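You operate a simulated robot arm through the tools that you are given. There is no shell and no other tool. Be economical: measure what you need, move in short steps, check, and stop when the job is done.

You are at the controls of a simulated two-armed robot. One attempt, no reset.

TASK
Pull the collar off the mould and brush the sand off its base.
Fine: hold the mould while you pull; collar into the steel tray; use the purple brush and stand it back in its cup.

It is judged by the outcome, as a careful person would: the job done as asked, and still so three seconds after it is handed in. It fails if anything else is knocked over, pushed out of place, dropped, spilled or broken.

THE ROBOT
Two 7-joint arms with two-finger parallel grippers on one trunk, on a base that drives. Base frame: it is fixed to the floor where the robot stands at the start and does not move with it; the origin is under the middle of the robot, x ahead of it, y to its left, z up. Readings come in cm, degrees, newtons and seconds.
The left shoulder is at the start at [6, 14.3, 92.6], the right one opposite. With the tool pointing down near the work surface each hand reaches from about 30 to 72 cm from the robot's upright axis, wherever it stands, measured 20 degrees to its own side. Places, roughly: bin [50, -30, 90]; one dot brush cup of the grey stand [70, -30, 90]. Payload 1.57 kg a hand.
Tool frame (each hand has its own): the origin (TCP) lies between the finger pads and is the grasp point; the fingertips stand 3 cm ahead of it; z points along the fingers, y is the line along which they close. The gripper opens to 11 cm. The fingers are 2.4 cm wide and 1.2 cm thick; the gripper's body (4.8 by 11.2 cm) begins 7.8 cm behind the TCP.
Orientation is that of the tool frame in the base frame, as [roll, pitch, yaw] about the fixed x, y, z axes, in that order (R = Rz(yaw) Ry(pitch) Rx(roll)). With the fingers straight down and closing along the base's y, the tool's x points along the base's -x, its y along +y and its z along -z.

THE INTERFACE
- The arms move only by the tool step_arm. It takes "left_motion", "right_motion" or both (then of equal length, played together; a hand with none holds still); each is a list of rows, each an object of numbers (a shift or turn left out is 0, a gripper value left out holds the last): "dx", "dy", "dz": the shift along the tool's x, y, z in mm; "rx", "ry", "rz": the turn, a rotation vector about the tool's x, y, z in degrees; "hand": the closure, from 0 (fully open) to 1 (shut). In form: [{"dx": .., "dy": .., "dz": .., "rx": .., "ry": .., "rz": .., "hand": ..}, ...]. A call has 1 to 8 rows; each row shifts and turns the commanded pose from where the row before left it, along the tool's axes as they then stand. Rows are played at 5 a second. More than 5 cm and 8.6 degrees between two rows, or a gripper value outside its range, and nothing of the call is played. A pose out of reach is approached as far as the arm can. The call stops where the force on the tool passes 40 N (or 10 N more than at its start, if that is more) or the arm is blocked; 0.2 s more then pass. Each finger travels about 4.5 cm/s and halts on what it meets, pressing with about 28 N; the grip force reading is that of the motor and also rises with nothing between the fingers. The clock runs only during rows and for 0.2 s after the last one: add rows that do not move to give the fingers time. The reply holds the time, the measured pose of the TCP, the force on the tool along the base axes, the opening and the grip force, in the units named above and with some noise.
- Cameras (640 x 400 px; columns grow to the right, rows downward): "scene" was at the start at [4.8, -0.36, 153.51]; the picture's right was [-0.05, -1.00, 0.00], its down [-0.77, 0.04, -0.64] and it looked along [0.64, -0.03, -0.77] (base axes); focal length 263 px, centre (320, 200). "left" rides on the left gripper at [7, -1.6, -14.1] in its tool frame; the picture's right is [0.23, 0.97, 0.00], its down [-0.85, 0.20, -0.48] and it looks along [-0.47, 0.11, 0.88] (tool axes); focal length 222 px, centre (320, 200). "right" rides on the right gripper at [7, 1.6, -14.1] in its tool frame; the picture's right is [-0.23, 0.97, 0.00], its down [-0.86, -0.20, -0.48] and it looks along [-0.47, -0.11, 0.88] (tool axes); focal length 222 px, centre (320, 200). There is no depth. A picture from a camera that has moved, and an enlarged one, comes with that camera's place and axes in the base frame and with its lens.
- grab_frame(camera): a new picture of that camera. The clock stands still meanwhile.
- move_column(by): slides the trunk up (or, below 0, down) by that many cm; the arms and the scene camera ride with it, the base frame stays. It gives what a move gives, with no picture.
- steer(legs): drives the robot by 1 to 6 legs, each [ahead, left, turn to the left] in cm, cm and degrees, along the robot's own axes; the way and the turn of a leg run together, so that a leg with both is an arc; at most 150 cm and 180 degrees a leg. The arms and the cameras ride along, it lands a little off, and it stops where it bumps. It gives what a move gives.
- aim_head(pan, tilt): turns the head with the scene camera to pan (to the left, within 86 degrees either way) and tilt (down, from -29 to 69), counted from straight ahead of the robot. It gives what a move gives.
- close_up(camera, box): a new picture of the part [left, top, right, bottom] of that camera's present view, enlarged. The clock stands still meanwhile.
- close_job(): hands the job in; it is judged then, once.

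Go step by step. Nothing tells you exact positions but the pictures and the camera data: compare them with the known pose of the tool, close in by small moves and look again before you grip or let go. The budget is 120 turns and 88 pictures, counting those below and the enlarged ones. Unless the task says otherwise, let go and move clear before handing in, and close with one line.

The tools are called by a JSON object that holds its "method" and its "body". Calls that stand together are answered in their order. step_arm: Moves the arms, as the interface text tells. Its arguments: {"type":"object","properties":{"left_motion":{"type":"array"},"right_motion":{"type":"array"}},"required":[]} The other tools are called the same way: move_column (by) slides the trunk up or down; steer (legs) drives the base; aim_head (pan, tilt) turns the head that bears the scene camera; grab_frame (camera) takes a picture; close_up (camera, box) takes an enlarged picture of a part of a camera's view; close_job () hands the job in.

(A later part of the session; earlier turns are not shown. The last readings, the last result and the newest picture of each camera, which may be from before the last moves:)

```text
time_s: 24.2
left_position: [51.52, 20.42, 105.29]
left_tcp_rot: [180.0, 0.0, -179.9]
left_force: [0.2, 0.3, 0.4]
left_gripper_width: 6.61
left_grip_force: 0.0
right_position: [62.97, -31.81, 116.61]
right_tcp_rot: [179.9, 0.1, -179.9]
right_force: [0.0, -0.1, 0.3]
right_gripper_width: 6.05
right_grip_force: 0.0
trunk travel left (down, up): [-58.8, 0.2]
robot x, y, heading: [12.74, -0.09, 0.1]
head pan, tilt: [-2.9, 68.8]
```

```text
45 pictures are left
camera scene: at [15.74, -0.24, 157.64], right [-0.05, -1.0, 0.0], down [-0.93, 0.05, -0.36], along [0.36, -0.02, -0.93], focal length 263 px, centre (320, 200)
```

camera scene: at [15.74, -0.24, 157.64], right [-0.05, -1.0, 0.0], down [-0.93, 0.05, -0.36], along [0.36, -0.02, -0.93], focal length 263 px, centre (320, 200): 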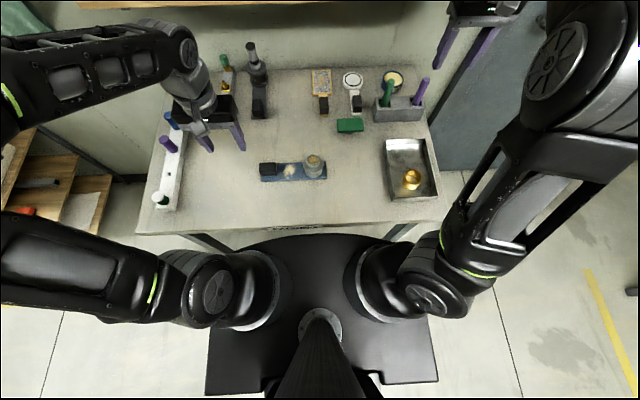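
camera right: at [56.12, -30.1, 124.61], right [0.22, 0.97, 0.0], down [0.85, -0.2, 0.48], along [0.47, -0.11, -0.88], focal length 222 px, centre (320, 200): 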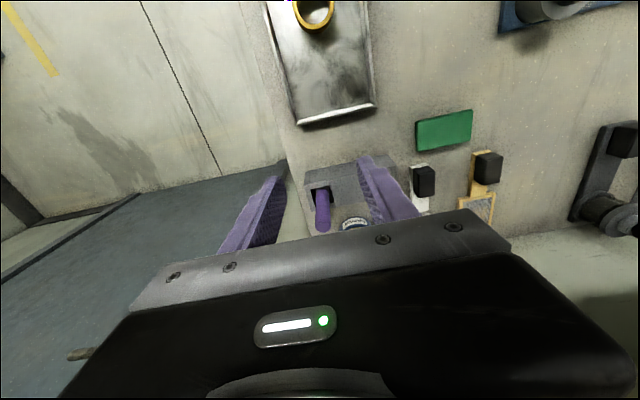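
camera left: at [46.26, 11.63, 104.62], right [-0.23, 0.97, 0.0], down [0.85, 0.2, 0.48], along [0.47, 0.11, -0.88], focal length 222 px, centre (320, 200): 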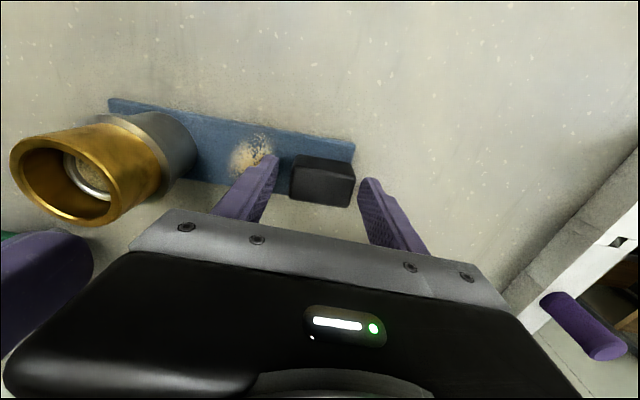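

The robot's base is low and already under the table edge without touching, so another 4 cm is fine. I'll tilt the head back and then close in on the brush.

{"method": "steer", "body": {"legs": [[4, 0, 0]]}}

{"method": "aim_head", "body": {"pan": -15, "tilt": 52}}

{"method": "step_arm", "body": {"right_motion": [{"dz": 30}, {"dz": 40, "dy": -10}, {"dx": -25, "dy": -8}, {"dx": -25}, {}]}}

{"method": "grab_frame", "body": {"camera": "right"}}

{"method": "grab_frame", "body": {"camera": "scene"}}

```text
time_s: 25.1
left_position: [55.6, 20.31, 105.29]
left_tcp_rot: [179.9, 0.0, -179.9]
left_force: [0.3, -0.7, -0.4]
left_gripper_width: 6.6
left_grip_force: 0.1
right_position: [67.18, -31.87, 116.58]
right_tcp_rot: [180.0, 0.1, -179.9]
right_force: [-0.2, -0.2, -0.3]
right_gripper_width: 6.01
right_grip_force: 0.2
trunk travel left (down, up): [-58.8, 0.2]
robot x, y, heading: [16.87, 0.16, 0.1]
head pan, tilt: [-2.9, 68.8]
```

```text
time_s: 25.9
left_position: [55.34, 20.37, 105.32]
left_tcp_rot: [180.0, 0.0, -180.0]
left_force: [-0.4, 0.0, -0.6]
left_gripper_width: 6.63
left_grip_force: 0.0
right_position: [67.0, -31.98, 116.58]
right_tcp_rot: [180.0, 0.1, 180.0]
right_force: [-0.1, -1.2, -0.3]
right_gripper_width: 6.04
right_grip_force: 0.0
trunk travel left (down, up): [-58.8, 0.2]
robot x, y, heading: [17.42, -0.21, 0.1]
head pan, tilt: [-15.0, 52.0]
```

```text
time_s: 27.1
left_position: [55.35, 20.34, 105.43]
left_tcp_rot: [179.9, 0.0, -180.0]
left_force: [0.3, 0.3, 0.0]
left_gripper_width: 6.61
left_grip_force: 0.0
right_position: [71.94, -33.82, 109.6]
right_tcp_rot: [179.9, 0.1, -179.9]
right_force: [0.2, -0.8, 0.0]
right_gripper_width: 6.02
right_grip_force: 0.0
trunk travel left (down, up): [-58.8, 0.2]
robot x, y, heading: [17.21, -0.28, 0.1]
head pan, tilt: [-15.0, 52.0]
```

```text
44 pictures are left
camera right: at [64.97, -32.13, 123.85], right [0.23, 0.97, 0.0], down [0.85, -0.2, 0.48], along [0.47, -0.11, -0.88], focal length 222 px, centre (320, 200)
```

right: 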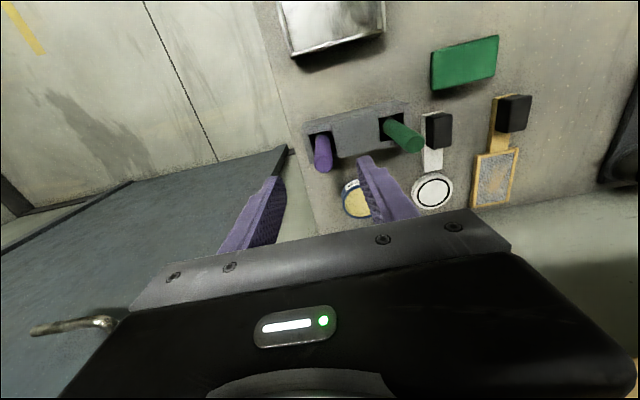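

```text
43 pictures are left
camera scene: at [21.35, -1.89, 159.57], right [-0.26, -0.97, 0.0], down [-0.76, 0.2, -0.62], along [0.59, -0.16, -0.79], focal length 263 px, centre (320, 200)
```

scene: 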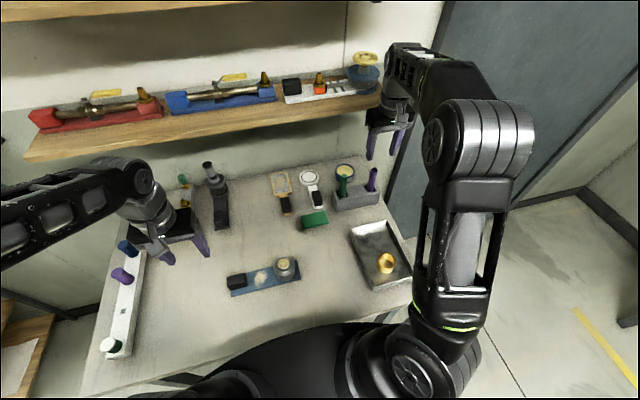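

The brush lines up about 1 cm ahead of the hand. The wrist looks close to the shelf's right end, so I'll check clearance before moving forward.

{"method": "close_up", "body": {"camera": "scene", "box": [300, 30, 460, 220]}}

```text
2.11 times, centred on (380, 125) of scene
camera zoom: at [21.35, -1.89, 159.57], right [-0.26, -0.97, 0.0], down [-0.76, 0.2, -0.62], along [0.59, -0.16, -0.79], focal length 554 px, centre (194, 358)
```

zoom: 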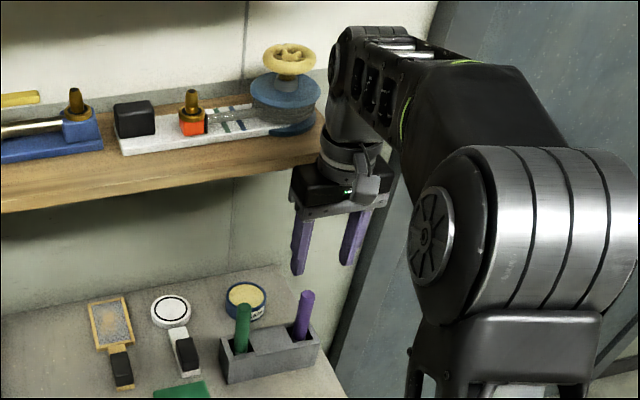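

The shelf's front edge is roughly 10 cm beyond the hand, so clearance is fine. I'll align over the handle and descend around it.

{"method": "step_arm", "body": {"right_motion": [{"dx": -9, "dy": 2}, {"dz": 30}, {"dz": 20}, {}]}}

{"method": "close_up", "body": {"camera": "right", "box": [210, 90, 450, 240]}}

{"method": "close_up", "body": {"camera": "scene", "box": [300, 110, 420, 220]}}

```text
time_s: 28.1
left_position: [55.48, 20.4, 105.46]
left_tcp_rot: [-180.0, 0.0, -179.9]
left_force: [0.4, 0.2, 0.5]
left_gripper_width: 6.59
left_grip_force: 0.0
right_position: [72.85, -33.39, 104.46]
right_tcp_rot: [180.0, 0.2, -179.8]
right_force: [-0.3, -0.2, -0.2]
right_gripper_width: 6.06
right_grip_force: 0.0
trunk travel left (down, up): [-58.8, 0.2]
robot x, y, heading: [17.08, -0.25, 0.1]
head pan, tilt: [-15.0, 52.0]
```

```text
2.67 times, centred on (330, 165) of right
camera zoom: at [65.9, -31.93, 118.74], right [0.23, 0.97, 0.0], down [0.85, -0.2, 0.48], along [0.47, -0.11, -0.88], focal length 592 px, centre (293, 293)
```

zoom: 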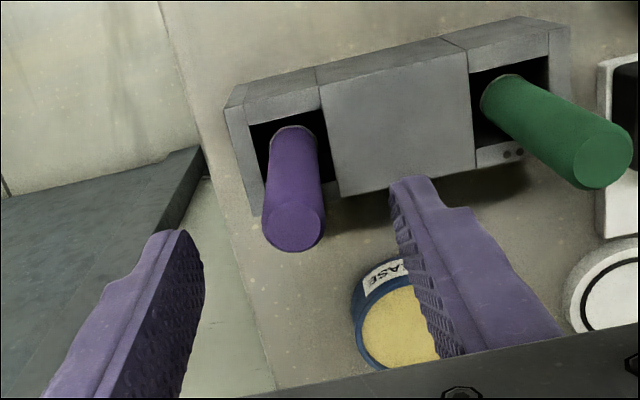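

```text
3.64 times, centred on (360, 165) of scene
camera zoom: at [21.39, -1.9, 159.57], right [-0.26, -0.97, 0.0], down [-0.76, 0.2, -0.62], along [0.59, -0.16, -0.79], focal length 956 px, centre (174, 327)
```

zoom: 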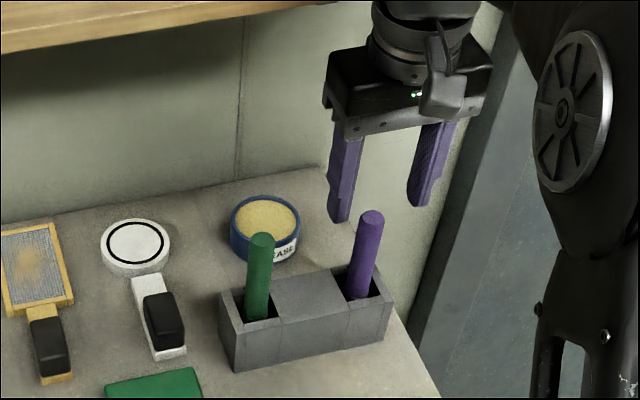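

The handle at [73.1, -33.6] is centred between the fingers. I'll descend and grip it.

{"method": "step_arm", "body": {"right_motion": [{"dx": -2, "dy": -2, "dz": 30}, {"dz": 30}, {"dz": 12}, {"hand": 1}, {}, {}, {}, {}]}}

{"method": "close_up", "body": {"camera": "scene", "box": [300, 110, 420, 220]}}

```text
time_s: 29.9
left_position: [55.36, 20.35, 105.44]
left_tcp_rot: [-180.0, -0.1, -179.9]
left_force: [0.2, -0.2, -0.7]
left_gripper_width: 6.58
left_grip_force: 0.0
right_position: [73.11, -33.76, 97.42]
right_tcp_rot: [-180.0, 0.2, -179.9]
right_force: [0.7, 0.0, -0.2]
right_gripper_width: 2.04
right_grip_force: 28.0
trunk travel left (down, up): [-58.8, 0.2]
robot x, y, heading: [17.11, 0.16, 0.1]
head pan, tilt: [-15.0, 52.0]
```

```text
3.64 times, centred on (360, 165) of scene
camera zoom: at [21.4, -1.9, 159.57], right [-0.26, -0.97, 0.0], down [-0.76, 0.2, -0.62], along [0.59, -0.16, -0.79], focal length 956 px, centre (174, 327)
```

zoom: 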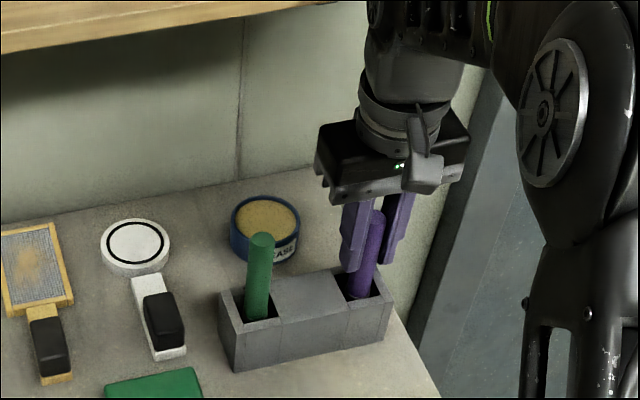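

The handle is held at [73.1, -33.75, 97.4], which I'll note for the return. I'll lift straight up now.

{"method": "step_arm", "body": {"right_motion": [{"dz": -20}, {"dz": -30}, {"dz": -30}, {"dz": -20}, {}]}}

{"method": "close_up", "body": {"camera": "scene", "box": [300, 90, 420, 200]}}

```text
time_s: 31.1
left_position: [55.51, 20.25, 105.4]
left_tcp_rot: [-180.0, 0.1, -179.9]
left_force: [0.5, 0.3, 0.6]
left_gripper_width: 6.59
left_grip_force: 0.0
right_position: [73.18, -33.63, 107.43]
right_tcp_rot: [-180.0, 0.1, -180.0]
right_force: [0.7, -0.2, 0.7]
right_gripper_width: 2.06
right_grip_force: 27.7
trunk travel left (down, up): [-58.8, 0.2]
robot x, y, heading: [16.65, -0.33, 0.1]
head pan, tilt: [-15.0, 52.0]
```

```text
3.64 times, centred on (360, 145) of scene
camera zoom: at [21.42, -1.9, 159.57], right [-0.26, -0.97, 0.0], down [-0.76, 0.2, -0.62], along [0.59, -0.16, -0.79], focal length 956 px, centre (174, 400)
```

zoom: 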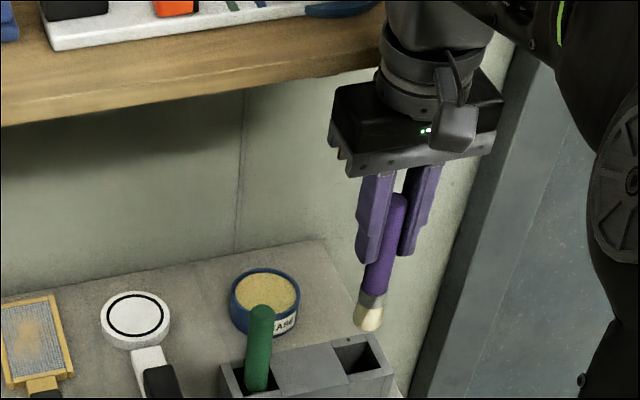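

The purple brush is out: a short brush with bristles ending about 12.3 cm below the TCP. I'll carry it back and across to above the sand, with the left hand moved further away.

{"method": "step_arm", "body": {"right_motion": [{"dx": 40}, {"dx": 45}, {"dx": 45}, {"dy": 45}, {"dy": 45}, {"dy": 45}, {"dy": 45}, {"dy": 45}], "left_motion": [{"dz": -30}, {"dy": 30}, {"dy": 30}, {}, {}, {}, {}, {}]}}

{"method": "step_arm", "body": {"right_motion": [{"dy": 45}, {"dy": 45}, {"dy": 45}, {"dy": 45, "dx": 8}, {}]}}

{"method": "aim_head", "body": {"pan": 5, "tilt": 58}}

{"method": "grab_frame", "body": {"camera": "scene"}}

{"method": "grab_frame", "body": {"camera": "right"}}

```text
time_s: 32.9
left_position: [55.37, 26.39, 108.35]
left_tcp_rot: [179.9, 0.0, -179.9]
left_force: [0.6, 0.1, -0.1]
left_gripper_width: 6.61
left_grip_force: 0.1
right_position: [60.02, -11.16, 107.29]
right_tcp_rot: [-180.0, 0.1, -180.0]
right_force: [-0.5, -0.4, 0.1]
right_gripper_width: 2.05
right_grip_force: 28.2
trunk travel left (down, up): [-58.8, 0.2]
robot x, y, heading: [17.09, 0.11, 0.4]
head pan, tilt: [-15.0, 52.0]
```

```text
time_s: 34.1
left_position: [55.38, 26.26, 108.41]
left_tcp_rot: [179.9, 0.0, -180.0]
left_force: [-0.3, -0.3, 1.2]
left_gripper_width: 6.58
left_grip_force: 0.0
right_position: [59.12, 6.64, 107.29]
right_tcp_rot: [180.0, 0.2, -180.0]
right_force: [0.2, -0.1, -0.5]
right_gripper_width: 2.04
right_grip_force: 27.7
trunk travel left (down, up): [-58.8, 0.2]
robot x, y, heading: [17.16, -0.12, 0.3]
head pan, tilt: [-15.0, 52.0]
```

```text
time_s: 34.9
left_position: [55.35, 26.42, 108.38]
left_tcp_rot: [-180.0, 0.0, -179.9]
left_force: [0.0, -0.8, -0.2]
left_gripper_width: 6.61
left_grip_force: 0.1
right_position: [59.07, 6.7, 107.33]
right_tcp_rot: [180.0, 0.2, -180.0]
right_force: [-0.1, -1.0, -0.5]
right_gripper_width: 2.1
right_grip_force: 27.4
trunk travel left (down, up): [-58.8, 0.2]
robot x, y, heading: [17.04, 0.28, 0.1]
head pan, tilt: [5.0, 58.0]
```

```text
37 pictures are left
camera scene: at [21.01, 0.64, 158.81], right [0.09, -1.0, 0.0], down [-0.84, -0.07, -0.53], along [0.53, 0.05, -0.85], focal length 263 px, centre (320, 200)
```

scene: 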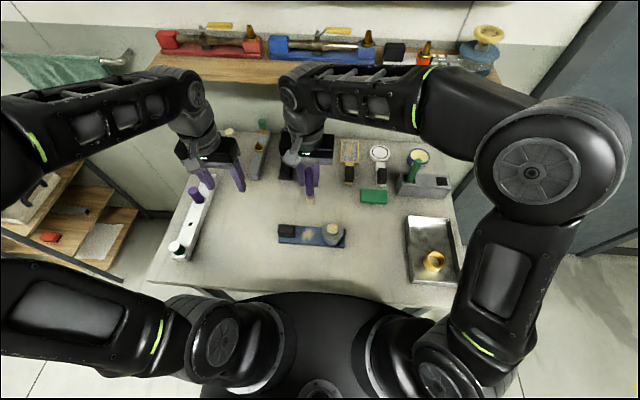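

```text
36 pictures are left
camera right: at [52.13, 8.15, 121.63], right [0.23, 0.97, 0.0], down [0.85, -0.2, 0.48], along [0.47, -0.11, -0.88], focal length 222 px, centre (320, 200)
```

right: 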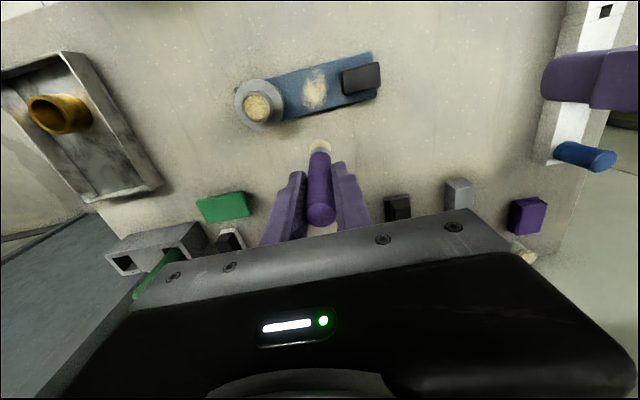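

The sand is centred at about [53.5, 7.0] on a plate running from x ≈ 50.9 to 56.7. I'll bring the bristles over its back edge and lower carefully.

{"method": "step_arm", "body": {"right_motion": [{"dx": 32, "dy": 2}, {"dz": 40}, {"dz": 25}, {"dz": 5}, {}]}}

{"method": "close_up", "body": {"camera": "right", "box": [220, 50, 420, 220]}}

{"method": "close_up", "body": {"camera": "scene", "box": [260, 180, 380, 255]}}

```text
time_s: 36.1
left_position: [55.36, 26.23, 108.4]
left_tcp_rot: [180.0, 0.0, -179.9]
left_force: [-0.6, -0.5, -0.2]
left_gripper_width: 6.6
left_grip_force: 0.0
right_position: [56.1, 6.96, 100.29]
right_tcp_rot: [-179.9, 0.0, -179.8]
right_force: [-0.5, -1.7, -0.7]
right_gripper_width: 2.06
right_grip_force: 28.1
trunk travel left (down, up): [-58.8, 0.2]
robot x, y, heading: [17.2, 0.2, 0.0]
head pan, tilt: [5.0, 58.0]
```

```text
2.35 times, centred on (320, 135) of right
camera zoom: at [49.03, 8.51, 114.55], right [0.23, 0.97, 0.0], down [0.85, -0.2, 0.48], along [0.47, -0.11, -0.88], focal length 523 px, centre (320, 353)
```

zoom: 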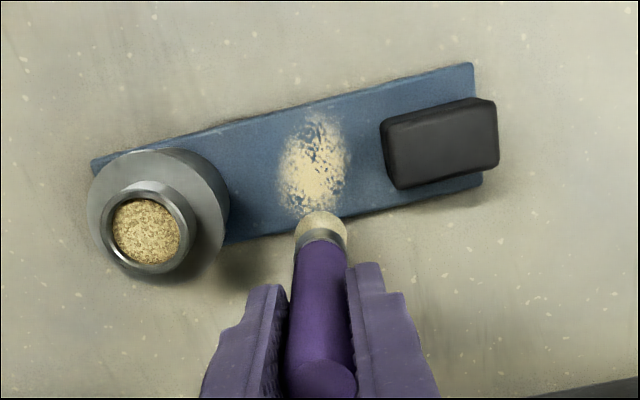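

```text
5.33 times, centred on (320, 218) of scene
camera zoom: at [20.98, 0.64, 158.81], right [0.09, -1.0, 0.0], down [-0.84, -0.07, -0.53], along [0.53, 0.05, -0.85], focal length 1402 px, centre (320, 107)
```

zoom: 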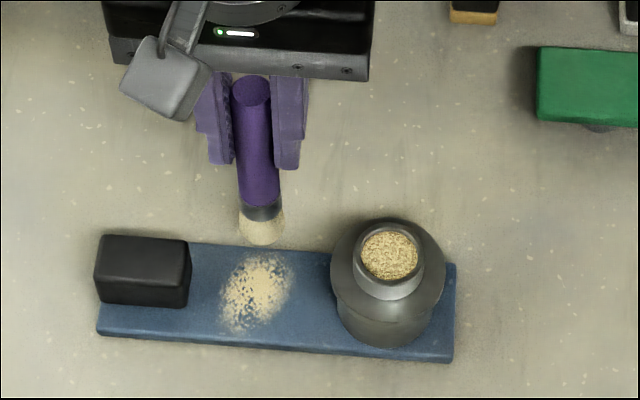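

The brush is right behind the sand. I'll move 6 mm over the plate and feel for contact in 2 mm steps.

{"method": "step_arm", "body": {"right_motion": [{"dx": 6}, {"dz": 5}, {"dz": 5}, {"dz": 3}, {"dz": 2}, {}]}}

{"method": "close_up", "body": {"camera": "right", "box": [220, 50, 420, 220]}}

```text
time_s: 37.5
left_position: [55.38, 26.3, 108.42]
left_tcp_rot: [180.0, -0.1, -180.0]
left_force: [0.4, 0.5, -0.1]
left_gripper_width: 6.61
left_grip_force: 0.1
right_position: [55.46, 7.0, 98.9]
right_tcp_rot: [-179.9, 0.1, -179.8]
right_force: [0.0, 0.1, -1.0]
right_gripper_width: 2.08
right_grip_force: 28.2
trunk travel left (down, up): [-58.8, 0.2]
robot x, y, heading: [17.12, 0.3, 0.0]
head pan, tilt: [5.0, 58.0]
```

```text
2.35 times, centred on (320, 135) of right
camera zoom: at [48.55, 8.48, 113.06], right [0.23, 0.97, 0.0], down [0.85, -0.2, 0.48], along [0.47, -0.11, -0.88], focal length 523 px, centre (320, 353)
```

zoom: 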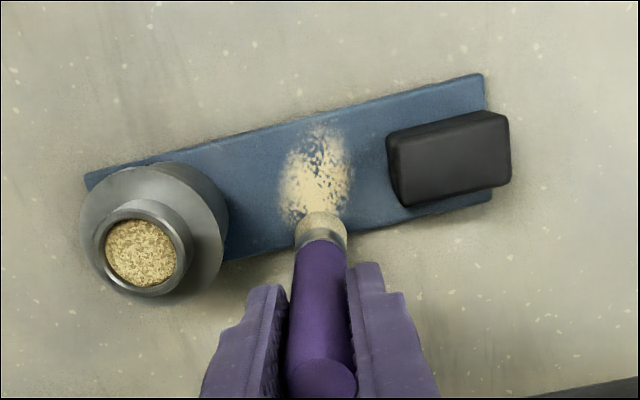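

{"method": "step_arm", "body": {"right_motion": [{"dz": 2}, {"dz": 2}, {"dz": 1}, {}]}}

```text
time_s: 38.5
left_position: [55.44, 26.18, 108.47]
left_tcp_rot: [-180.0, 0.0, -179.9]
left_force: [-0.1, 0.5, 0.1]
left_gripper_width: 6.57
left_grip_force: 0.0
right_position: [55.5, 6.92, 98.42]
right_tcp_rot: [179.9, 0.0, -179.9]
right_force: [-0.1, 0.7, -0.6]
right_gripper_width: 2.08
right_grip_force: 27.7
trunk travel left (down, up): [-58.8, 0.2]
robot x, y, heading: [16.85, 0.21, 0.4]
head pan, tilt: [5.0, 58.0]
```

Still no contact at 98.4, so I'll continue down gently.

{"method": "step_arm", "body": {"right_motion": [{"dz": 2}, {"dz": 2}, {"dz": 1}, {}]}}

{"method": "close_up", "body": {"camera": "scene", "box": [270, 195, 350, 250]}}

```text
time_s: 39.5
left_position: [55.27, 26.47, 108.4]
left_tcp_rot: [-180.0, 0.1, -179.9]
left_force: [0.7, 0.1, 0.2]
left_gripper_width: 6.57
left_grip_force: 0.1
right_position: [55.63, 6.98, 97.91]
right_tcp_rot: [-179.8, 0.1, -179.9]
right_force: [-0.3, -0.4, -0.4]
right_gripper_width: 2.06
right_grip_force: 28.4
trunk travel left (down, up): [-58.8, 0.2]
robot x, y, heading: [16.92, 0.2, 0.5]
head pan, tilt: [5.0, 58.0]
```

```text
7.27 times, centred on (310, 222) of scene
camera zoom: at [21.0, 0.65, 158.81], right [0.09, -1.0, 0.0], down [-0.84, -0.07, -0.53], along [0.53, 0.05, -0.85], focal length 1912 px, centre (393, 36)
```

zoom: 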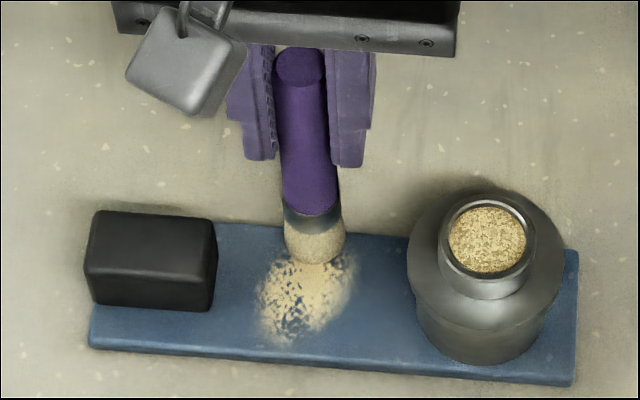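

The bristles look just at the plate. I'll try a slow stroke toward the front edge and see how the sand responds.

{"method": "step_arm", "body": {"right_motion": [{"dz": 1}, {"dx": 12}, {"dx": 12}, {"dx": 12}, {"dx": 12}, {"dx": 12}, {"dx": 8}, {}]}}

{"method": "close_up", "body": {"camera": "scene", "box": [260, 195, 372, 265]}}

```text
time_s: 41.3
left_position: [55.41, 26.22, 108.46]
left_tcp_rot: [180.0, 0.0, -179.9]
left_force: [0.7, -0.5, -0.9]
left_gripper_width: 6.61
left_grip_force: 0.1
right_position: [48.65, 7.05, 97.7]
right_tcp_rot: [179.9, 0.1, -179.9]
right_force: [0.8, 0.7, -0.7]
right_gripper_width: 2.03
right_grip_force: 28.3
trunk travel left (down, up): [-58.8, 0.2]
robot x, y, heading: [16.92, 0.06, 0.1]
head pan, tilt: [5.0, 58.0]
```

```text
5.71 times, centred on (316, 230) of scene
camera zoom: at [21.01, 0.66, 158.81], right [0.09, -1.0, 0.0], down [-0.84, -0.07, -0.53], along [0.53, 0.05, -0.85], focal length 1502 px, centre (343, 29)
```

zoom: 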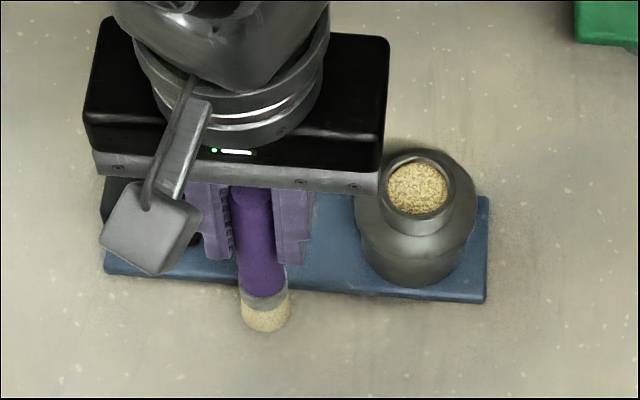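

I can't see the sand past the hand, so I'll lift and move back to look.

{"method": "step_arm", "body": {"right_motion": [{"dz": -30}, {"dx": -45}, {"dx": -50}, {}]}}

{"method": "close_up", "body": {"camera": "scene", "box": [260, 195, 372, 265]}}

```text
time_s: 42.3
left_position: [55.24, 26.36, 108.39]
left_tcp_rot: [-180.0, 0.1, -179.9]
left_force: [0.4, 0.3, -0.4]
left_gripper_width: 6.58
left_grip_force: 0.1
right_position: [58.2, 7.1, 100.9]
right_tcp_rot: [-179.9, 0.1, -179.9]
right_force: [-0.7, 0.3, 0.1]
right_gripper_width: 2.07
right_grip_force: 28.3
trunk travel left (down, up): [-58.8, 0.2]
robot x, y, heading: [16.91, -0.06, -0.0]
head pan, tilt: [5.0, 58.0]
```

```text
5.71 times, centred on (316, 230) of scene
camera zoom: at [20.95, 0.66, 158.82], right [0.09, -1.0, 0.0], down [-0.84, -0.07, -0.53], along [0.53, 0.05, -0.85], focal length 1502 px, centre (343, 29)
```

zoom: 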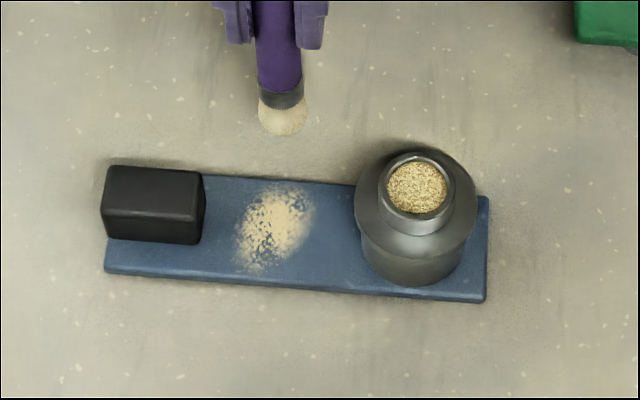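

The sand hasn't moved, so the bristles were passing just above it. I'll go back over the sand and feel down until contact.

{"method": "step_arm", "body": {"right_motion": [{"dx": 27}, {"dz": 33}, {"dz": 2}, {"dz": 2}, {"dz": 1}, {}]}}

```text
time_s: 43.4
left_position: [55.29, 26.15, 108.41]
left_tcp_rot: [180.0, 0.1, 180.0]
left_force: [0.1, 0.5, -0.1]
left_gripper_width: 6.59
left_grip_force: 0.0
right_position: [55.44, 7.18, 97.5]
right_tcp_rot: [179.8, 0.6, -180.0]
right_force: [-6.7, -7.0, 22.0]
right_gripper_width: 2.07
right_grip_force: 28.2
trunk travel left (down, up): [-58.8, 0.2]
robot x, y, heading: [16.95, -0.39, -0.1]
head pan, tilt: [5.0, 58.0]
stopped in row 5 (right hand): the force on the tool passed its limit (the readings are from after the stop); the commanded pose is now the measured one
```

Contact is at z ≈ 97.5, with too much pressure. I'll ease off until it is light.

{"method": "step_arm", "body": {"right_motion": [{"dz": -0.6}, {}]}}

{"method": "close_up", "body": {"camera": "scene", "box": [260, 195, 372, 265]}}

```text
time_s: 44.0
left_position: [55.21, 26.2, 108.52]
left_tcp_rot: [180.0, 0.1, -179.8]
left_force: [0.6, -0.2, -0.1]
left_gripper_width: 6.6
left_grip_force: 0.0
right_position: [55.53, 7.14, 97.51]
right_tcp_rot: [179.7, 0.7, 180.0]
right_force: [-2.4, -5.7, 24.3]
right_gripper_width: 2.05
right_grip_force: 27.9
trunk travel left (down, up): [-58.8, 0.2]
robot x, y, heading: [17.35, 0.02, 0.3]
head pan, tilt: [5.0, 58.0]
```

```text
5.71 times, centred on (316, 230) of scene
camera zoom: at [20.81, 0.55, 158.83], right [0.09, -1.0, 0.0], down [-0.84, -0.07, -0.53], along [0.53, 0.05, -0.85], focal length 1502 px, centre (343, 29)
```

zoom: 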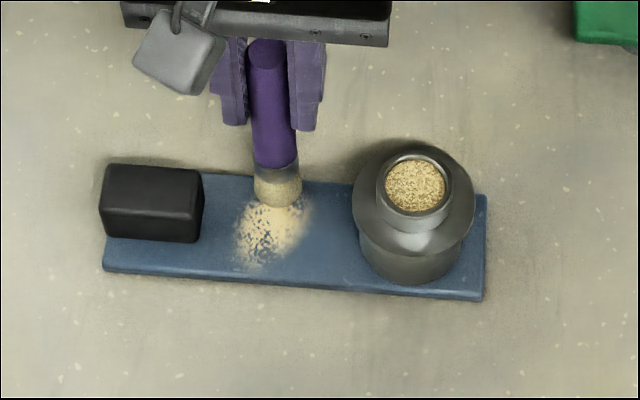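

{"method": "step_arm", "body": {"right_motion": [{"dz": -1}, {}]}}

```text
time_s: 44.6
left_position: [55.35, 26.26, 108.42]
left_tcp_rot: [179.9, 0.1, -179.9]
left_force: [0.3, 0.1, 0.1]
left_gripper_width: 6.62
left_grip_force: 0.1
right_position: [55.6, 7.17, 97.44]
right_tcp_rot: [179.9, 0.5, -179.8]
right_force: [0.3, -2.4, 16.1]
right_gripper_width: 2.07
right_grip_force: 28.0
trunk travel left (down, up): [-58.8, 0.2]
robot x, y, heading: [16.7, 0.05, 0.3]
head pan, tilt: [5.0, 58.0]
```

The load drops about 8 N per mm. I'll ease 1 mm more to about 8 N and make a slow stroke off the front edge, then lift and look.

{"method": "step_arm", "body": {"right_motion": [{"dz": -1}, {"dx": 9}, {"dx": 9}, {"dx": 9}, {"dx": 9}, {"dx": 9}, {"dx": 9}, {"dx": 9}]}}

{"method": "step_arm", "body": {"right_motion": [{"dz": -30}, {"dx": -45}, {"dx": -50}, {}]}}

{"method": "close_up", "body": {"camera": "scene", "box": [260, 195, 372, 265]}}

```text
time_s: 46.4
left_position: [55.27, 26.33, 108.49]
left_tcp_rot: [180.0, 0.0, -179.9]
left_force: [0.5, 0.2, 0.0]
left_gripper_width: 6.6
left_grip_force: 0.0
right_position: [49.33, 7.02, 97.47]
right_tcp_rot: [179.9, 0.4, -179.9]
right_force: [0.0, -0.4, 0.4]
right_gripper_width: 2.06
right_grip_force: 28.1
trunk travel left (down, up): [-58.8, 0.2]
robot x, y, heading: [16.79, 0.14, 0.2]
head pan, tilt: [5.0, 58.0]
```

```text
time_s: 47.4
left_position: [55.34, 26.37, 108.34]
left_tcp_rot: [179.9, 0.0, -179.9]
left_force: [0.2, 0.3, 0.6]
left_gripper_width: 6.6
left_grip_force: 0.1
right_position: [58.77, 7.05, 100.58]
right_tcp_rot: [179.7, 0.4, -179.9]
right_force: [-0.9, -0.3, -0.5]
right_gripper_width: 2.04
right_grip_force: 27.8
trunk travel left (down, up): [-58.8, 0.2]
robot x, y, heading: [16.82, 0.01, -0.1]
head pan, tilt: [5.0, 58.0]
```

```text
5.71 times, centred on (316, 230) of scene
camera zoom: at [20.96, 0.66, 158.81], right [0.09, -1.0, 0.0], down [-0.84, -0.07, -0.53], along [0.53, 0.05, -0.85], focal length 1502 px, centre (343, 29)
```

zoom: 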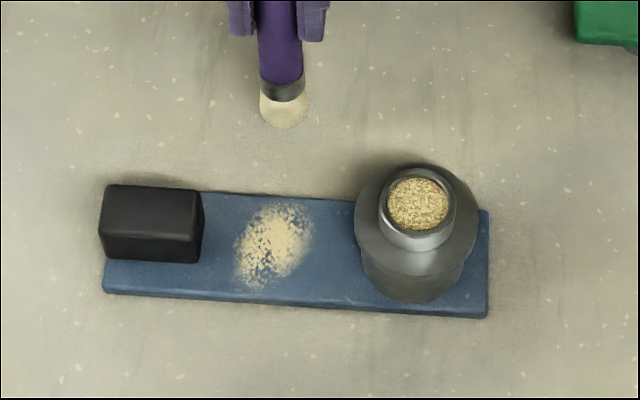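

The brush works (sand is thinner), but the unheld base slid about 1 cm. I'll hold the block with the left hand tilted outward so the two hands don't clash. First I'll yaw it 90°, then tilt.

{"method": "step_arm", "body": {"left_motion": [{"rz": 8.2}, {"rz": 8.2}, {"rz": 8.2}, {"rz": 8.2}, {"rz": 8.2}, {"rz": 8.2}, {"rz": 8.2}, {"rz": 8.2}]}}

{"method": "step_arm", "body": {"left_motion": [{"rz": 8.2}, {"rz": 8.2}, {"rz": 8}, {"ry": -8}, {"ry": -8}, {"ry": -8}, {"ry": -8}, {"ry": -6}]}}

{"method": "grab_frame", "body": {"camera": "scene"}}

```text
time_s: 49.2
left_position: [55.35, 26.32, 108.4]
left_tcp_rot: [180.0, -0.1, 114.4]
left_force: [0.4, -0.2, 0.7]
left_gripper_width: 6.62
left_grip_force: 0.0
right_position: [58.74, 7.04, 100.57]
right_tcp_rot: [179.9, 0.4, -179.9]
right_force: [-1.3, 0.8, -0.3]
right_gripper_width: 2.07
right_grip_force: 27.4
trunk travel left (down, up): [-58.8, 0.2]
robot x, y, heading: [16.88, -0.32, -0.1]
head pan, tilt: [5.0, 58.0]
```

```text
time_s: 51.0
left_position: [55.38, 26.37, 108.45]
left_tcp_rot: [179.9, 38.2, 90.0]
left_force: [-0.2, 0.5, 0.1]
left_gripper_width: 6.62
left_grip_force: 0.1
right_position: [58.85, 7.15, 100.62]
right_tcp_rot: [179.8, 0.3, -179.9]
right_force: [0.7, 0.4, -0.3]
right_gripper_width: 2.08
right_grip_force: 28.1
trunk travel left (down, up): [-58.8, 0.2]
robot x, y, heading: [16.46, 0.04, -0.0]
head pan, tilt: [5.0, 58.0]
```

```text
27 pictures are left
camera scene: at [21.02, 0.69, 158.81], right [0.09, -1.0, 0.0], down [-0.84, -0.07, -0.53], along [0.53, 0.05, -0.85], focal length 263 px, centre (320, 200)
```

scene: 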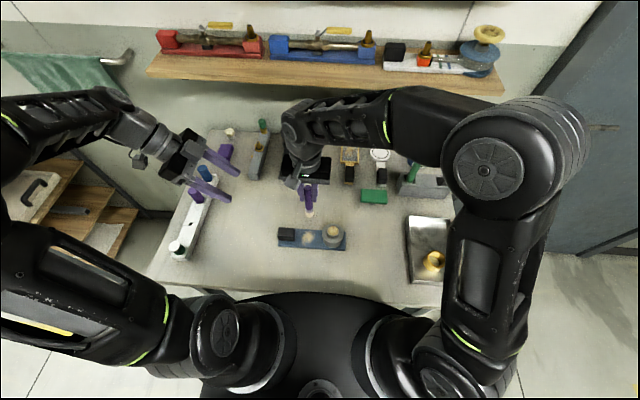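

The left hand is tilted and oriented properly. The block has shifted to about [52.2, 13.2], so I'll move to a point 8 cm back along the approach and look.

{"method": "step_arm", "body": {"left_motion": [{"dx": 11, "dy": -32}, {"dz": 45}, {"dz": 45}, {"dz": 45}, {"dz": 13}, {}]}}

{"method": "grab_frame", "body": {"camera": "left"}}

{"method": "close_up", "body": {"camera": "scene", "box": [200, 160, 360, 260]}}

```text
time_s: 52.4
left_position: [52.25, 18.07, 95.99]
left_tcp_rot: [-179.9, 38.0, 90.0]
left_force: [0.0, 0.9, 0.7]
left_gripper_width: 6.58
left_grip_force: 0.0
right_position: [58.74, 7.14, 100.53]
right_tcp_rot: [179.8, 0.4, -180.0]
right_force: [0.2, 0.3, -0.7]
right_gripper_width: 2.05
right_grip_force: 28.8
trunk travel left (down, up): [-58.8, 0.2]
robot x, y, heading: [17.14, 0.25, 0.4]
head pan, tilt: [5.0, 58.0]
```

```text
26 pictures are left
camera left: at [50.7, 32.25, 102.81], right [0.97, 0.18, -0.14], down [0.2, -0.38, 0.9], along [0.11, -0.91, -0.41], focal length 222 px, centre (320, 200)
```

left: 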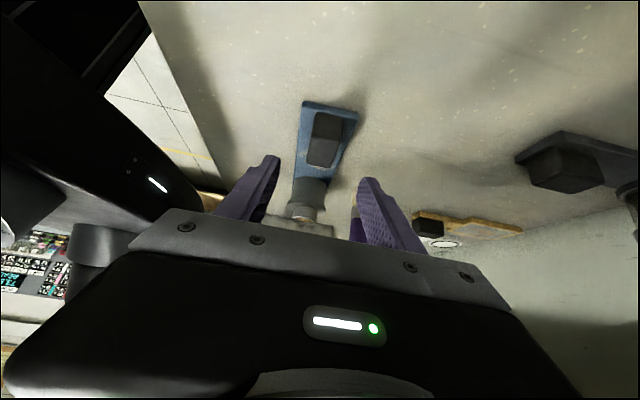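

```text
4.00 times, centred on (280, 210) of scene
camera zoom: at [21.02, 0.64, 158.81], right [0.09, -1.0, 0.0], down [-0.84, -0.07, -0.53], along [0.53, 0.05, -0.85], focal length 1052 px, centre (480, 160)
```

zoom: 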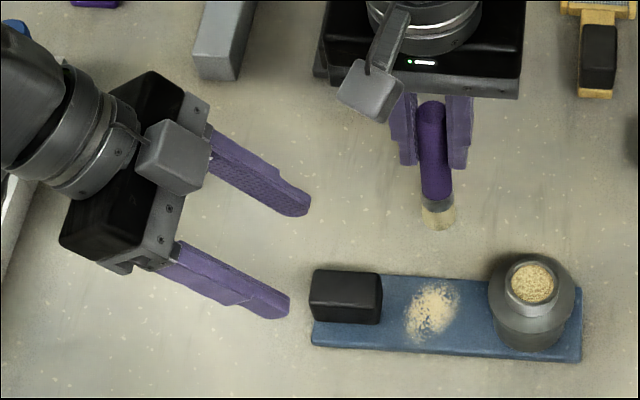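

{"method": "close_up", "body": {"camera": "left", "box": [260, 80, 400, 220]}}

```text
2.86 times, centred on (330, 150) of left
camera zoom: at [50.7, 32.25, 102.81], right [0.97, 0.18, -0.14], down [0.2, -0.38, 0.9], along [0.11, -0.91, -0.41], focal length 635 px, centre (291, 343)
```

zoom: 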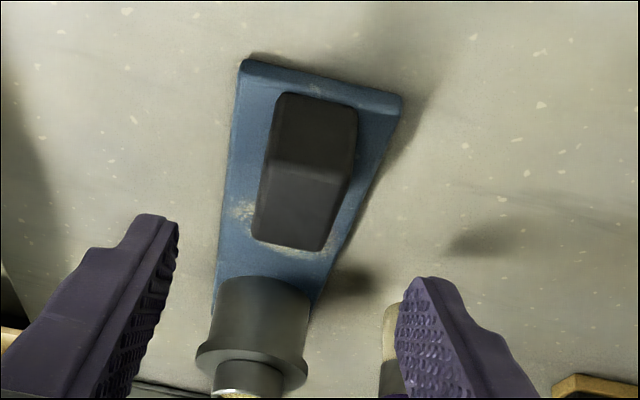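

The block top is centred at about [52.5, 13.4] with z ≈ 89.2. I'll advance along the tool and grip it.

{"method": "step_arm", "body": {"left_motion": [{"dx": 6, "dy": 3}, {"dz": 40}, {"dz": 30}, {"dz": 9}, {}]}}

{"method": "close_up", "body": {"camera": "left", "box": [220, 80, 420, 240]}}

{"method": "close_up", "body": {"camera": "scene", "box": [230, 175, 360, 260]}}

```text
time_s: 53.6
left_position: [52.55, 13.64, 89.67]
left_tcp_rot: [180.0, 38.0, 90.1]
left_force: [0.0, 0.2, 0.1]
left_gripper_width: 6.62
left_grip_force: 0.0
right_position: [58.8, 7.25, 100.59]
right_tcp_rot: [179.9, 0.4, -179.9]
right_force: [-0.2, 0.3, 0.0]
right_gripper_width: 2.06
right_grip_force: 28.6
trunk travel left (down, up): [-58.8, 0.2]
robot x, y, heading: [16.76, 0.12, -0.1]
head pan, tilt: [5.0, 58.0]
```

```text
2.50 times, centred on (320, 160) of left
camera zoom: at [50.94, 27.87, 96.4], right [0.97, 0.18, -0.14], down [0.2, -0.38, 0.9], along [0.11, -0.91, -0.41], focal length 555 px, centre (320, 300)
```

zoom: 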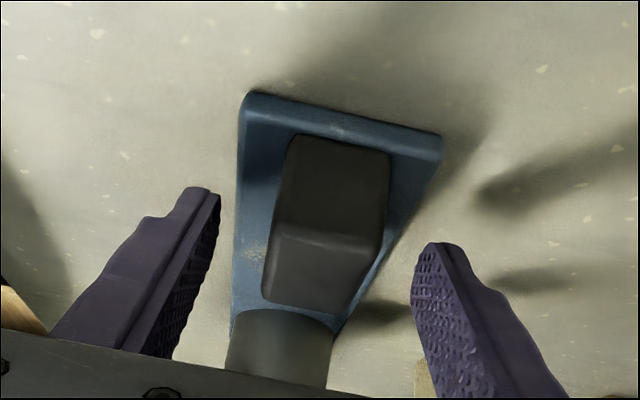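

```text
4.71 times, centred on (295, 218) of scene
camera zoom: at [20.99, 0.65, 158.81], right [0.09, -1.0, 0.0], down [-0.84, -0.07, -0.53], along [0.53, 0.05, -0.85], focal length 1237 px, centre (438, 118)
```

zoom: 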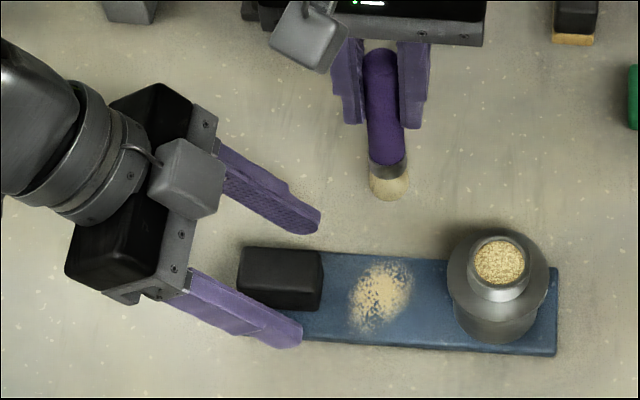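

The block lies centred between the tilted fingers, so I'll close gently on it.

{"method": "step_arm", "body": {"left_motion": [{"hand": 1}, {}, {}, {}, {}]}}

{"method": "close_up", "body": {"camera": "scene", "box": [230, 175, 360, 260]}}

```text
time_s: 54.8
left_position: [52.59, 13.77, 89.59]
left_tcp_rot: [-180.0, 38.0, 90.1]
left_force: [1.2, -0.2, 0.4]
left_gripper_width: 2.98
left_grip_force: 28.3
right_position: [58.84, 7.13, 100.6]
right_tcp_rot: [179.8, 0.5, -179.9]
right_force: [-0.5, -1.2, -0.4]
right_gripper_width: 2.05
right_grip_force: 27.9
trunk travel left (down, up): [-58.8, 0.2]
robot x, y, heading: [16.65, -0.04, 0.2]
head pan, tilt: [5.0, 58.0]
```

```text
4.71 times, centred on (295, 218) of scene
camera zoom: at [21.01, 0.65, 158.81], right [0.09, -1.0, 0.0], down [-0.84, -0.07, -0.53], along [0.53, 0.05, -0.85], focal length 1237 px, centre (438, 118)
```

zoom: 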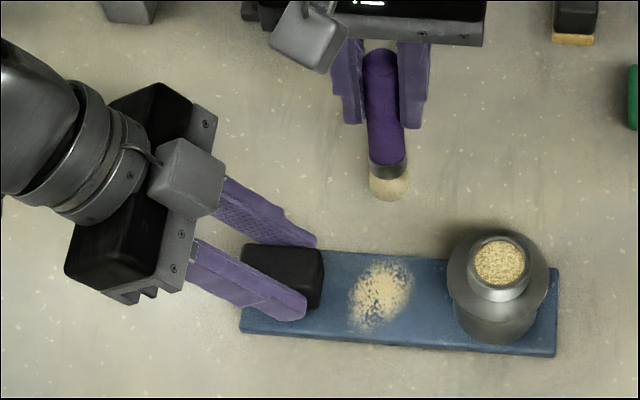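

Held firmly. Now a stroke across the middle of the sand, off the front edge.

{"method": "step_arm", "body": {"right_motion": [{"dx": 42}, {"dz": 25}, {"dz": 5.5}, {"dx": 12}, {"dx": 12}, {"dx": 12}, {"dx": 12}, {"dx": 12}]}}

{"method": "step_arm", "body": {"right_motion": [{"dz": -15}, {"dx": -30, "dy": -13}, {"dx": -30}, {"dz": 15}, {"dx": 15}, {"dx": 15}, {"dx": 15}, {"dx": 15}]}}

{"method": "step_arm", "body": {"right_motion": [{"dz": -15}, {"dx": -30, "dy": 26}, {"dx": -30}, {"dz": 15}, {"dx": 15}, {"dx": 15}, {"dx": 15}, {"dx": 15}]}}

{"method": "step_arm", "body": {"right_motion": [{"dz": -30}, {"dx": -45, "dy": -13}, {"dx": -45}, {"dx": -15}, {}]}}

{"method": "close_up", "body": {"camera": "scene", "box": [230, 175, 360, 260]}}

```text
time_s: 56.6
left_position: [52.39, 13.62, 89.64]
left_tcp_rot: [180.0, 38.1, 90.0]
left_force: [-4.8, 0.4, -0.9]
left_gripper_width: 2.98
left_grip_force: 27.5
right_position: [48.48, 7.2, 97.34]
right_tcp_rot: [179.9, 0.3, -179.9]
right_force: [3.1, 0.2, 3.7]
right_gripper_width: 2.08
right_grip_force: 28.0
trunk travel left (down, up): [-58.8, 0.2]
robot x, y, heading: [17.15, 0.35, 0.1]
head pan, tilt: [5.0, 58.0]
```

```text
time_s: 58.4
left_position: [52.57, 13.76, 89.54]
left_tcp_rot: [180.0, 37.9, 90.1]
left_force: [0.1, 0.8, 4.2]
left_gripper_width: 3.0
left_grip_force: 28.1
right_position: [48.59, 5.74, 97.5]
right_tcp_rot: [179.9, 0.4, -179.9]
right_force: [-0.2, -0.2, -0.8]
right_gripper_width: 2.05
right_grip_force: 27.4
trunk travel left (down, up): [-58.8, 0.2]
robot x, y, heading: [17.19, -0.11, 0.2]
head pan, tilt: [5.0, 58.0]
```

```text
time_s: 60.2
left_position: [52.52, 13.65, 89.7]
left_tcp_rot: [-179.9, 38.0, 90.0]
left_force: [-2.1, -0.7, 2.4]
left_gripper_width: 2.97
left_grip_force: 27.7
right_position: [48.68, 8.32, 97.55]
right_tcp_rot: [179.8, 0.5, 180.0]
right_force: [-0.3, 0.2, -1.4]
right_gripper_width: 2.06
right_grip_force: 27.7
trunk travel left (down, up): [-58.8, 0.2]
robot x, y, heading: [17.43, 0.0, 0.2]
head pan, tilt: [5.0, 58.0]
```

```text
time_s: 61.4
left_position: [52.37, 13.79, 89.62]
left_tcp_rot: [180.0, 38.0, 90.1]
left_force: [0.1, -0.2, 1.7]
left_gripper_width: 2.99
left_grip_force: 28.2
right_position: [59.11, 7.05, 100.68]
right_tcp_rot: [179.8, 0.4, 180.0]
right_force: [0.1, -0.2, -0.5]
right_gripper_width: 2.07
right_grip_force: 28.3
trunk travel left (down, up): [-58.8, 0.2]
robot x, y, heading: [16.93, 0.3, -0.0]
head pan, tilt: [5.0, 58.0]
```

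```text
4.71 times, centred on (295, 218) of scene
camera zoom: at [20.99, 0.65, 158.81], right [0.09, -1.0, 0.0], down [-0.84, -0.07, -0.53], along [0.53, 0.05, -0.85], focal length 1237 px, centre (438, 118)
```

zoom: 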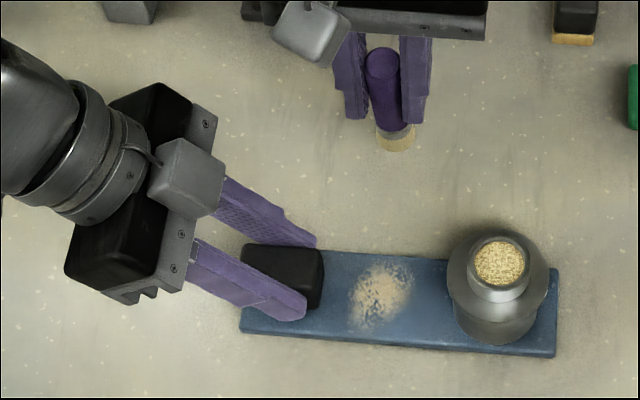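

The sand is fading, but the brush appears to have swung in the grip. I'll check it in the right camera.

{"method": "close_up", "body": {"camera": "right", "box": [220, 60, 440, 240]}}

```text
2.22 times, centred on (330, 150) of right
camera zoom: at [52.02, 8.48, 114.95], right [0.23, 0.97, 0.0], down [0.85, -0.2, 0.48], along [0.47, -0.11, -0.88], focal length 494 px, centre (298, 311)
```

zoom: 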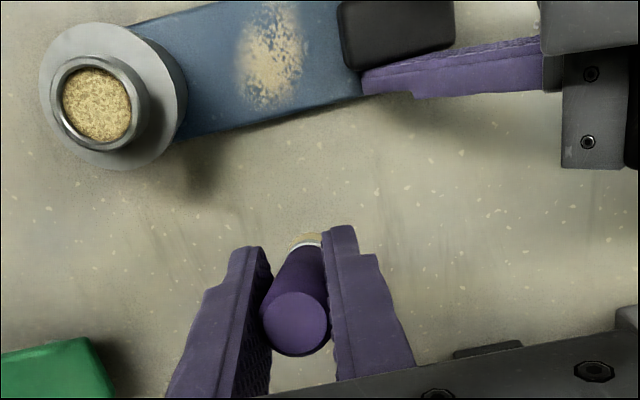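

The brush pivoted about 17° along the finger pads because the stroke was square to the grip axis. I'll yaw the right hand 90° so that strokes run along the closing direction, then tilt the hand to stand the brush upright.

{"method": "step_arm", "body": {"right_motion": [{"dz": -30, "dx": -10}, {"rz": -8.4}, {"rz": -8.4}, {"rz": -8.4}, {"rz": -8.4}, {"rz": -8.4}, {"rz": -8.4}, {"rz": -8.4}]}}

{"method": "step_arm", "body": {"right_motion": [{"rz": -8.4}, {"rz": -8.4}, {"rz": -8.4}, {"rz": -6}, {"ry": 8.5}, {"ry": 8.5}, {}]}}

{"method": "grab_frame", "body": {"camera": "scene"}}

{"method": "grab_frame", "body": {"camera": "right"}}

```text
time_s: 63.2
left_position: [52.51, 13.68, 89.54]
left_tcp_rot: [-179.9, 38.0, 90.1]
left_force: [0.6, 1.0, 2.3]
left_gripper_width: 2.98
left_grip_force: 28.3
right_position: [60.0, 7.13, 103.49]
right_tcp_rot: [-179.7, 0.2, -121.1]
right_force: [0.7, 0.1, -0.2]
right_gripper_width: 2.04
right_grip_force: 27.7
trunk travel left (down, up): [-58.8, 0.2]
robot x, y, heading: [17.14, 0.07, -0.0]
head pan, tilt: [5.0, 58.0]
```

```text
time_s: 64.8
left_position: [52.49, 13.59, 89.56]
left_tcp_rot: [180.0, 38.0, 90.1]
left_force: [-0.8, -2.0, 1.5]
left_gripper_width: 3.0
left_grip_force: 27.8
right_position: [60.29, 7.01, 103.57]
right_tcp_rot: [-179.5, -16.9, -90.2]
right_force: [0.1, 0.5, -0.2]
right_gripper_width: 2.07
right_grip_force: 27.9
trunk travel left (down, up): [-58.8, 0.2]
robot x, y, heading: [17.08, 0.21, 0.1]
head pan, tilt: [5.0, 58.0]
```

```text
18 pictures are left
camera scene: at [20.98, 0.63, 158.81], right [0.09, -1.0, 0.0], down [-0.84, -0.07, -0.53], along [0.53, 0.05, -0.85], focal length 263 px, centre (320, 200)
```

scene: 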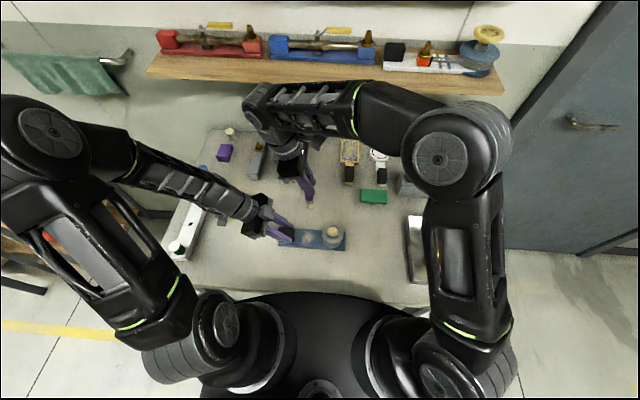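

```text
17 pictures are left
camera right: at [58.43, 4.43, 119.2], right [-0.97, 0.22, -0.07], down [0.2, 0.96, 0.21], along [0.12, 0.19, -0.97], focal length 222 px, centre (320, 200)
```

right: 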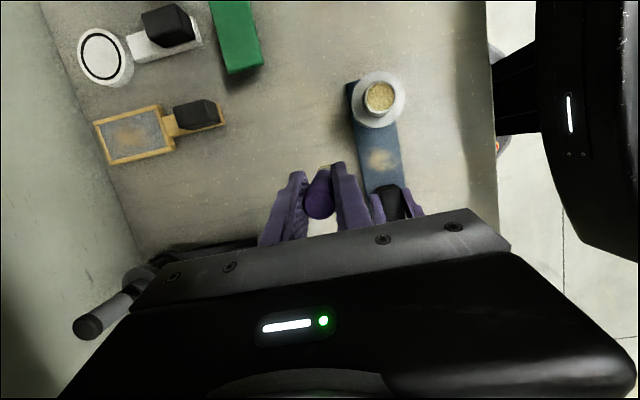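

The brush now hangs almost vertical with its tip about 1 cm toward -y of the TCP. I'll bring it over the back of the sand and lower until contact.

{"method": "step_arm", "body": {"right_motion": [{"dy": 30, "dx": -5, "dz": -1.6}, {"dy": 29, "dx": -5.5, "dz": -1.6}, {"dz": 28.7, "dx": -8.7}, {"dz": 19, "dx": -5.8}, {"dz": 5, "dx": -1.5}, {}]}}

{"method": "close_up", "body": {"camera": "scene", "box": [240, 185, 360, 260]}}

```text
time_s: 66.2
left_position: [52.59, 13.63, 89.51]
left_tcp_rot: [179.9, 37.8, 90.0]
left_force: [-2.3, 0.2, 2.0]
left_gripper_width: 2.98
left_grip_force: 28.4
right_position: [54.29, 8.22, 97.99]
right_tcp_rot: [-179.6, -16.8, -90.0]
right_force: [0.3, 0.3, 0.3]
right_gripper_width: 2.06
right_grip_force: 28.4
trunk travel left (down, up): [-58.8, 0.2]
robot x, y, heading: [16.94, 0.16, 0.0]
head pan, tilt: [5.0, 58.0]
```

```text
5.33 times, centred on (300, 222) of scene
camera zoom: at [20.97, 0.66, 158.81], right [0.09, -1.0, 0.0], down [-0.84, -0.07, -0.53], along [0.53, 0.05, -0.85], focal length 1402 px, centre (427, 80)
```

zoom: 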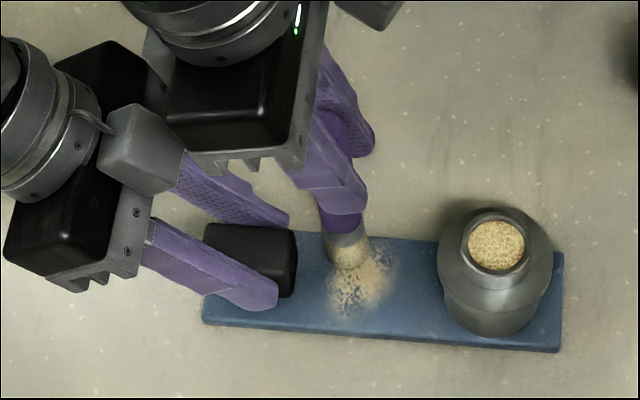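

The bristles are just above the sand and about 0.6 cm too far left. I'll correct that and feel for contact.

{"method": "step_arm", "body": {"right_motion": [{"dx": 5.7, "dz": 1.7}, {"dz": 2, "dx": -0.6}, {"dz": 1.5, "dx": -0.5}, {"dz": 1, "dx": -0.3}, {}]}}

```text
time_s: 67.3
left_position: [52.52, 13.72, 89.63]
left_tcp_rot: [179.8, 38.0, 90.0]
left_force: [-1.2, 0.9, 8.3]
left_gripper_width: 2.96
left_grip_force: 27.8
right_position: [54.35, 7.52, 97.9]
right_tcp_rot: [-179.3, -16.6, -90.0]
right_force: [-0.5, -2.5, 8.6]
right_gripper_width: 2.07
right_grip_force: 28.2
trunk travel left (down, up): [-58.8, 0.2]
robot x, y, heading: [16.96, -0.25, -0.5]
head pan, tilt: [5.0, 58.0]
stopped in row 5 (right hand): the force on the tool passed its limit (the readings are from after the stop); the commanded pose is now the measured one
```

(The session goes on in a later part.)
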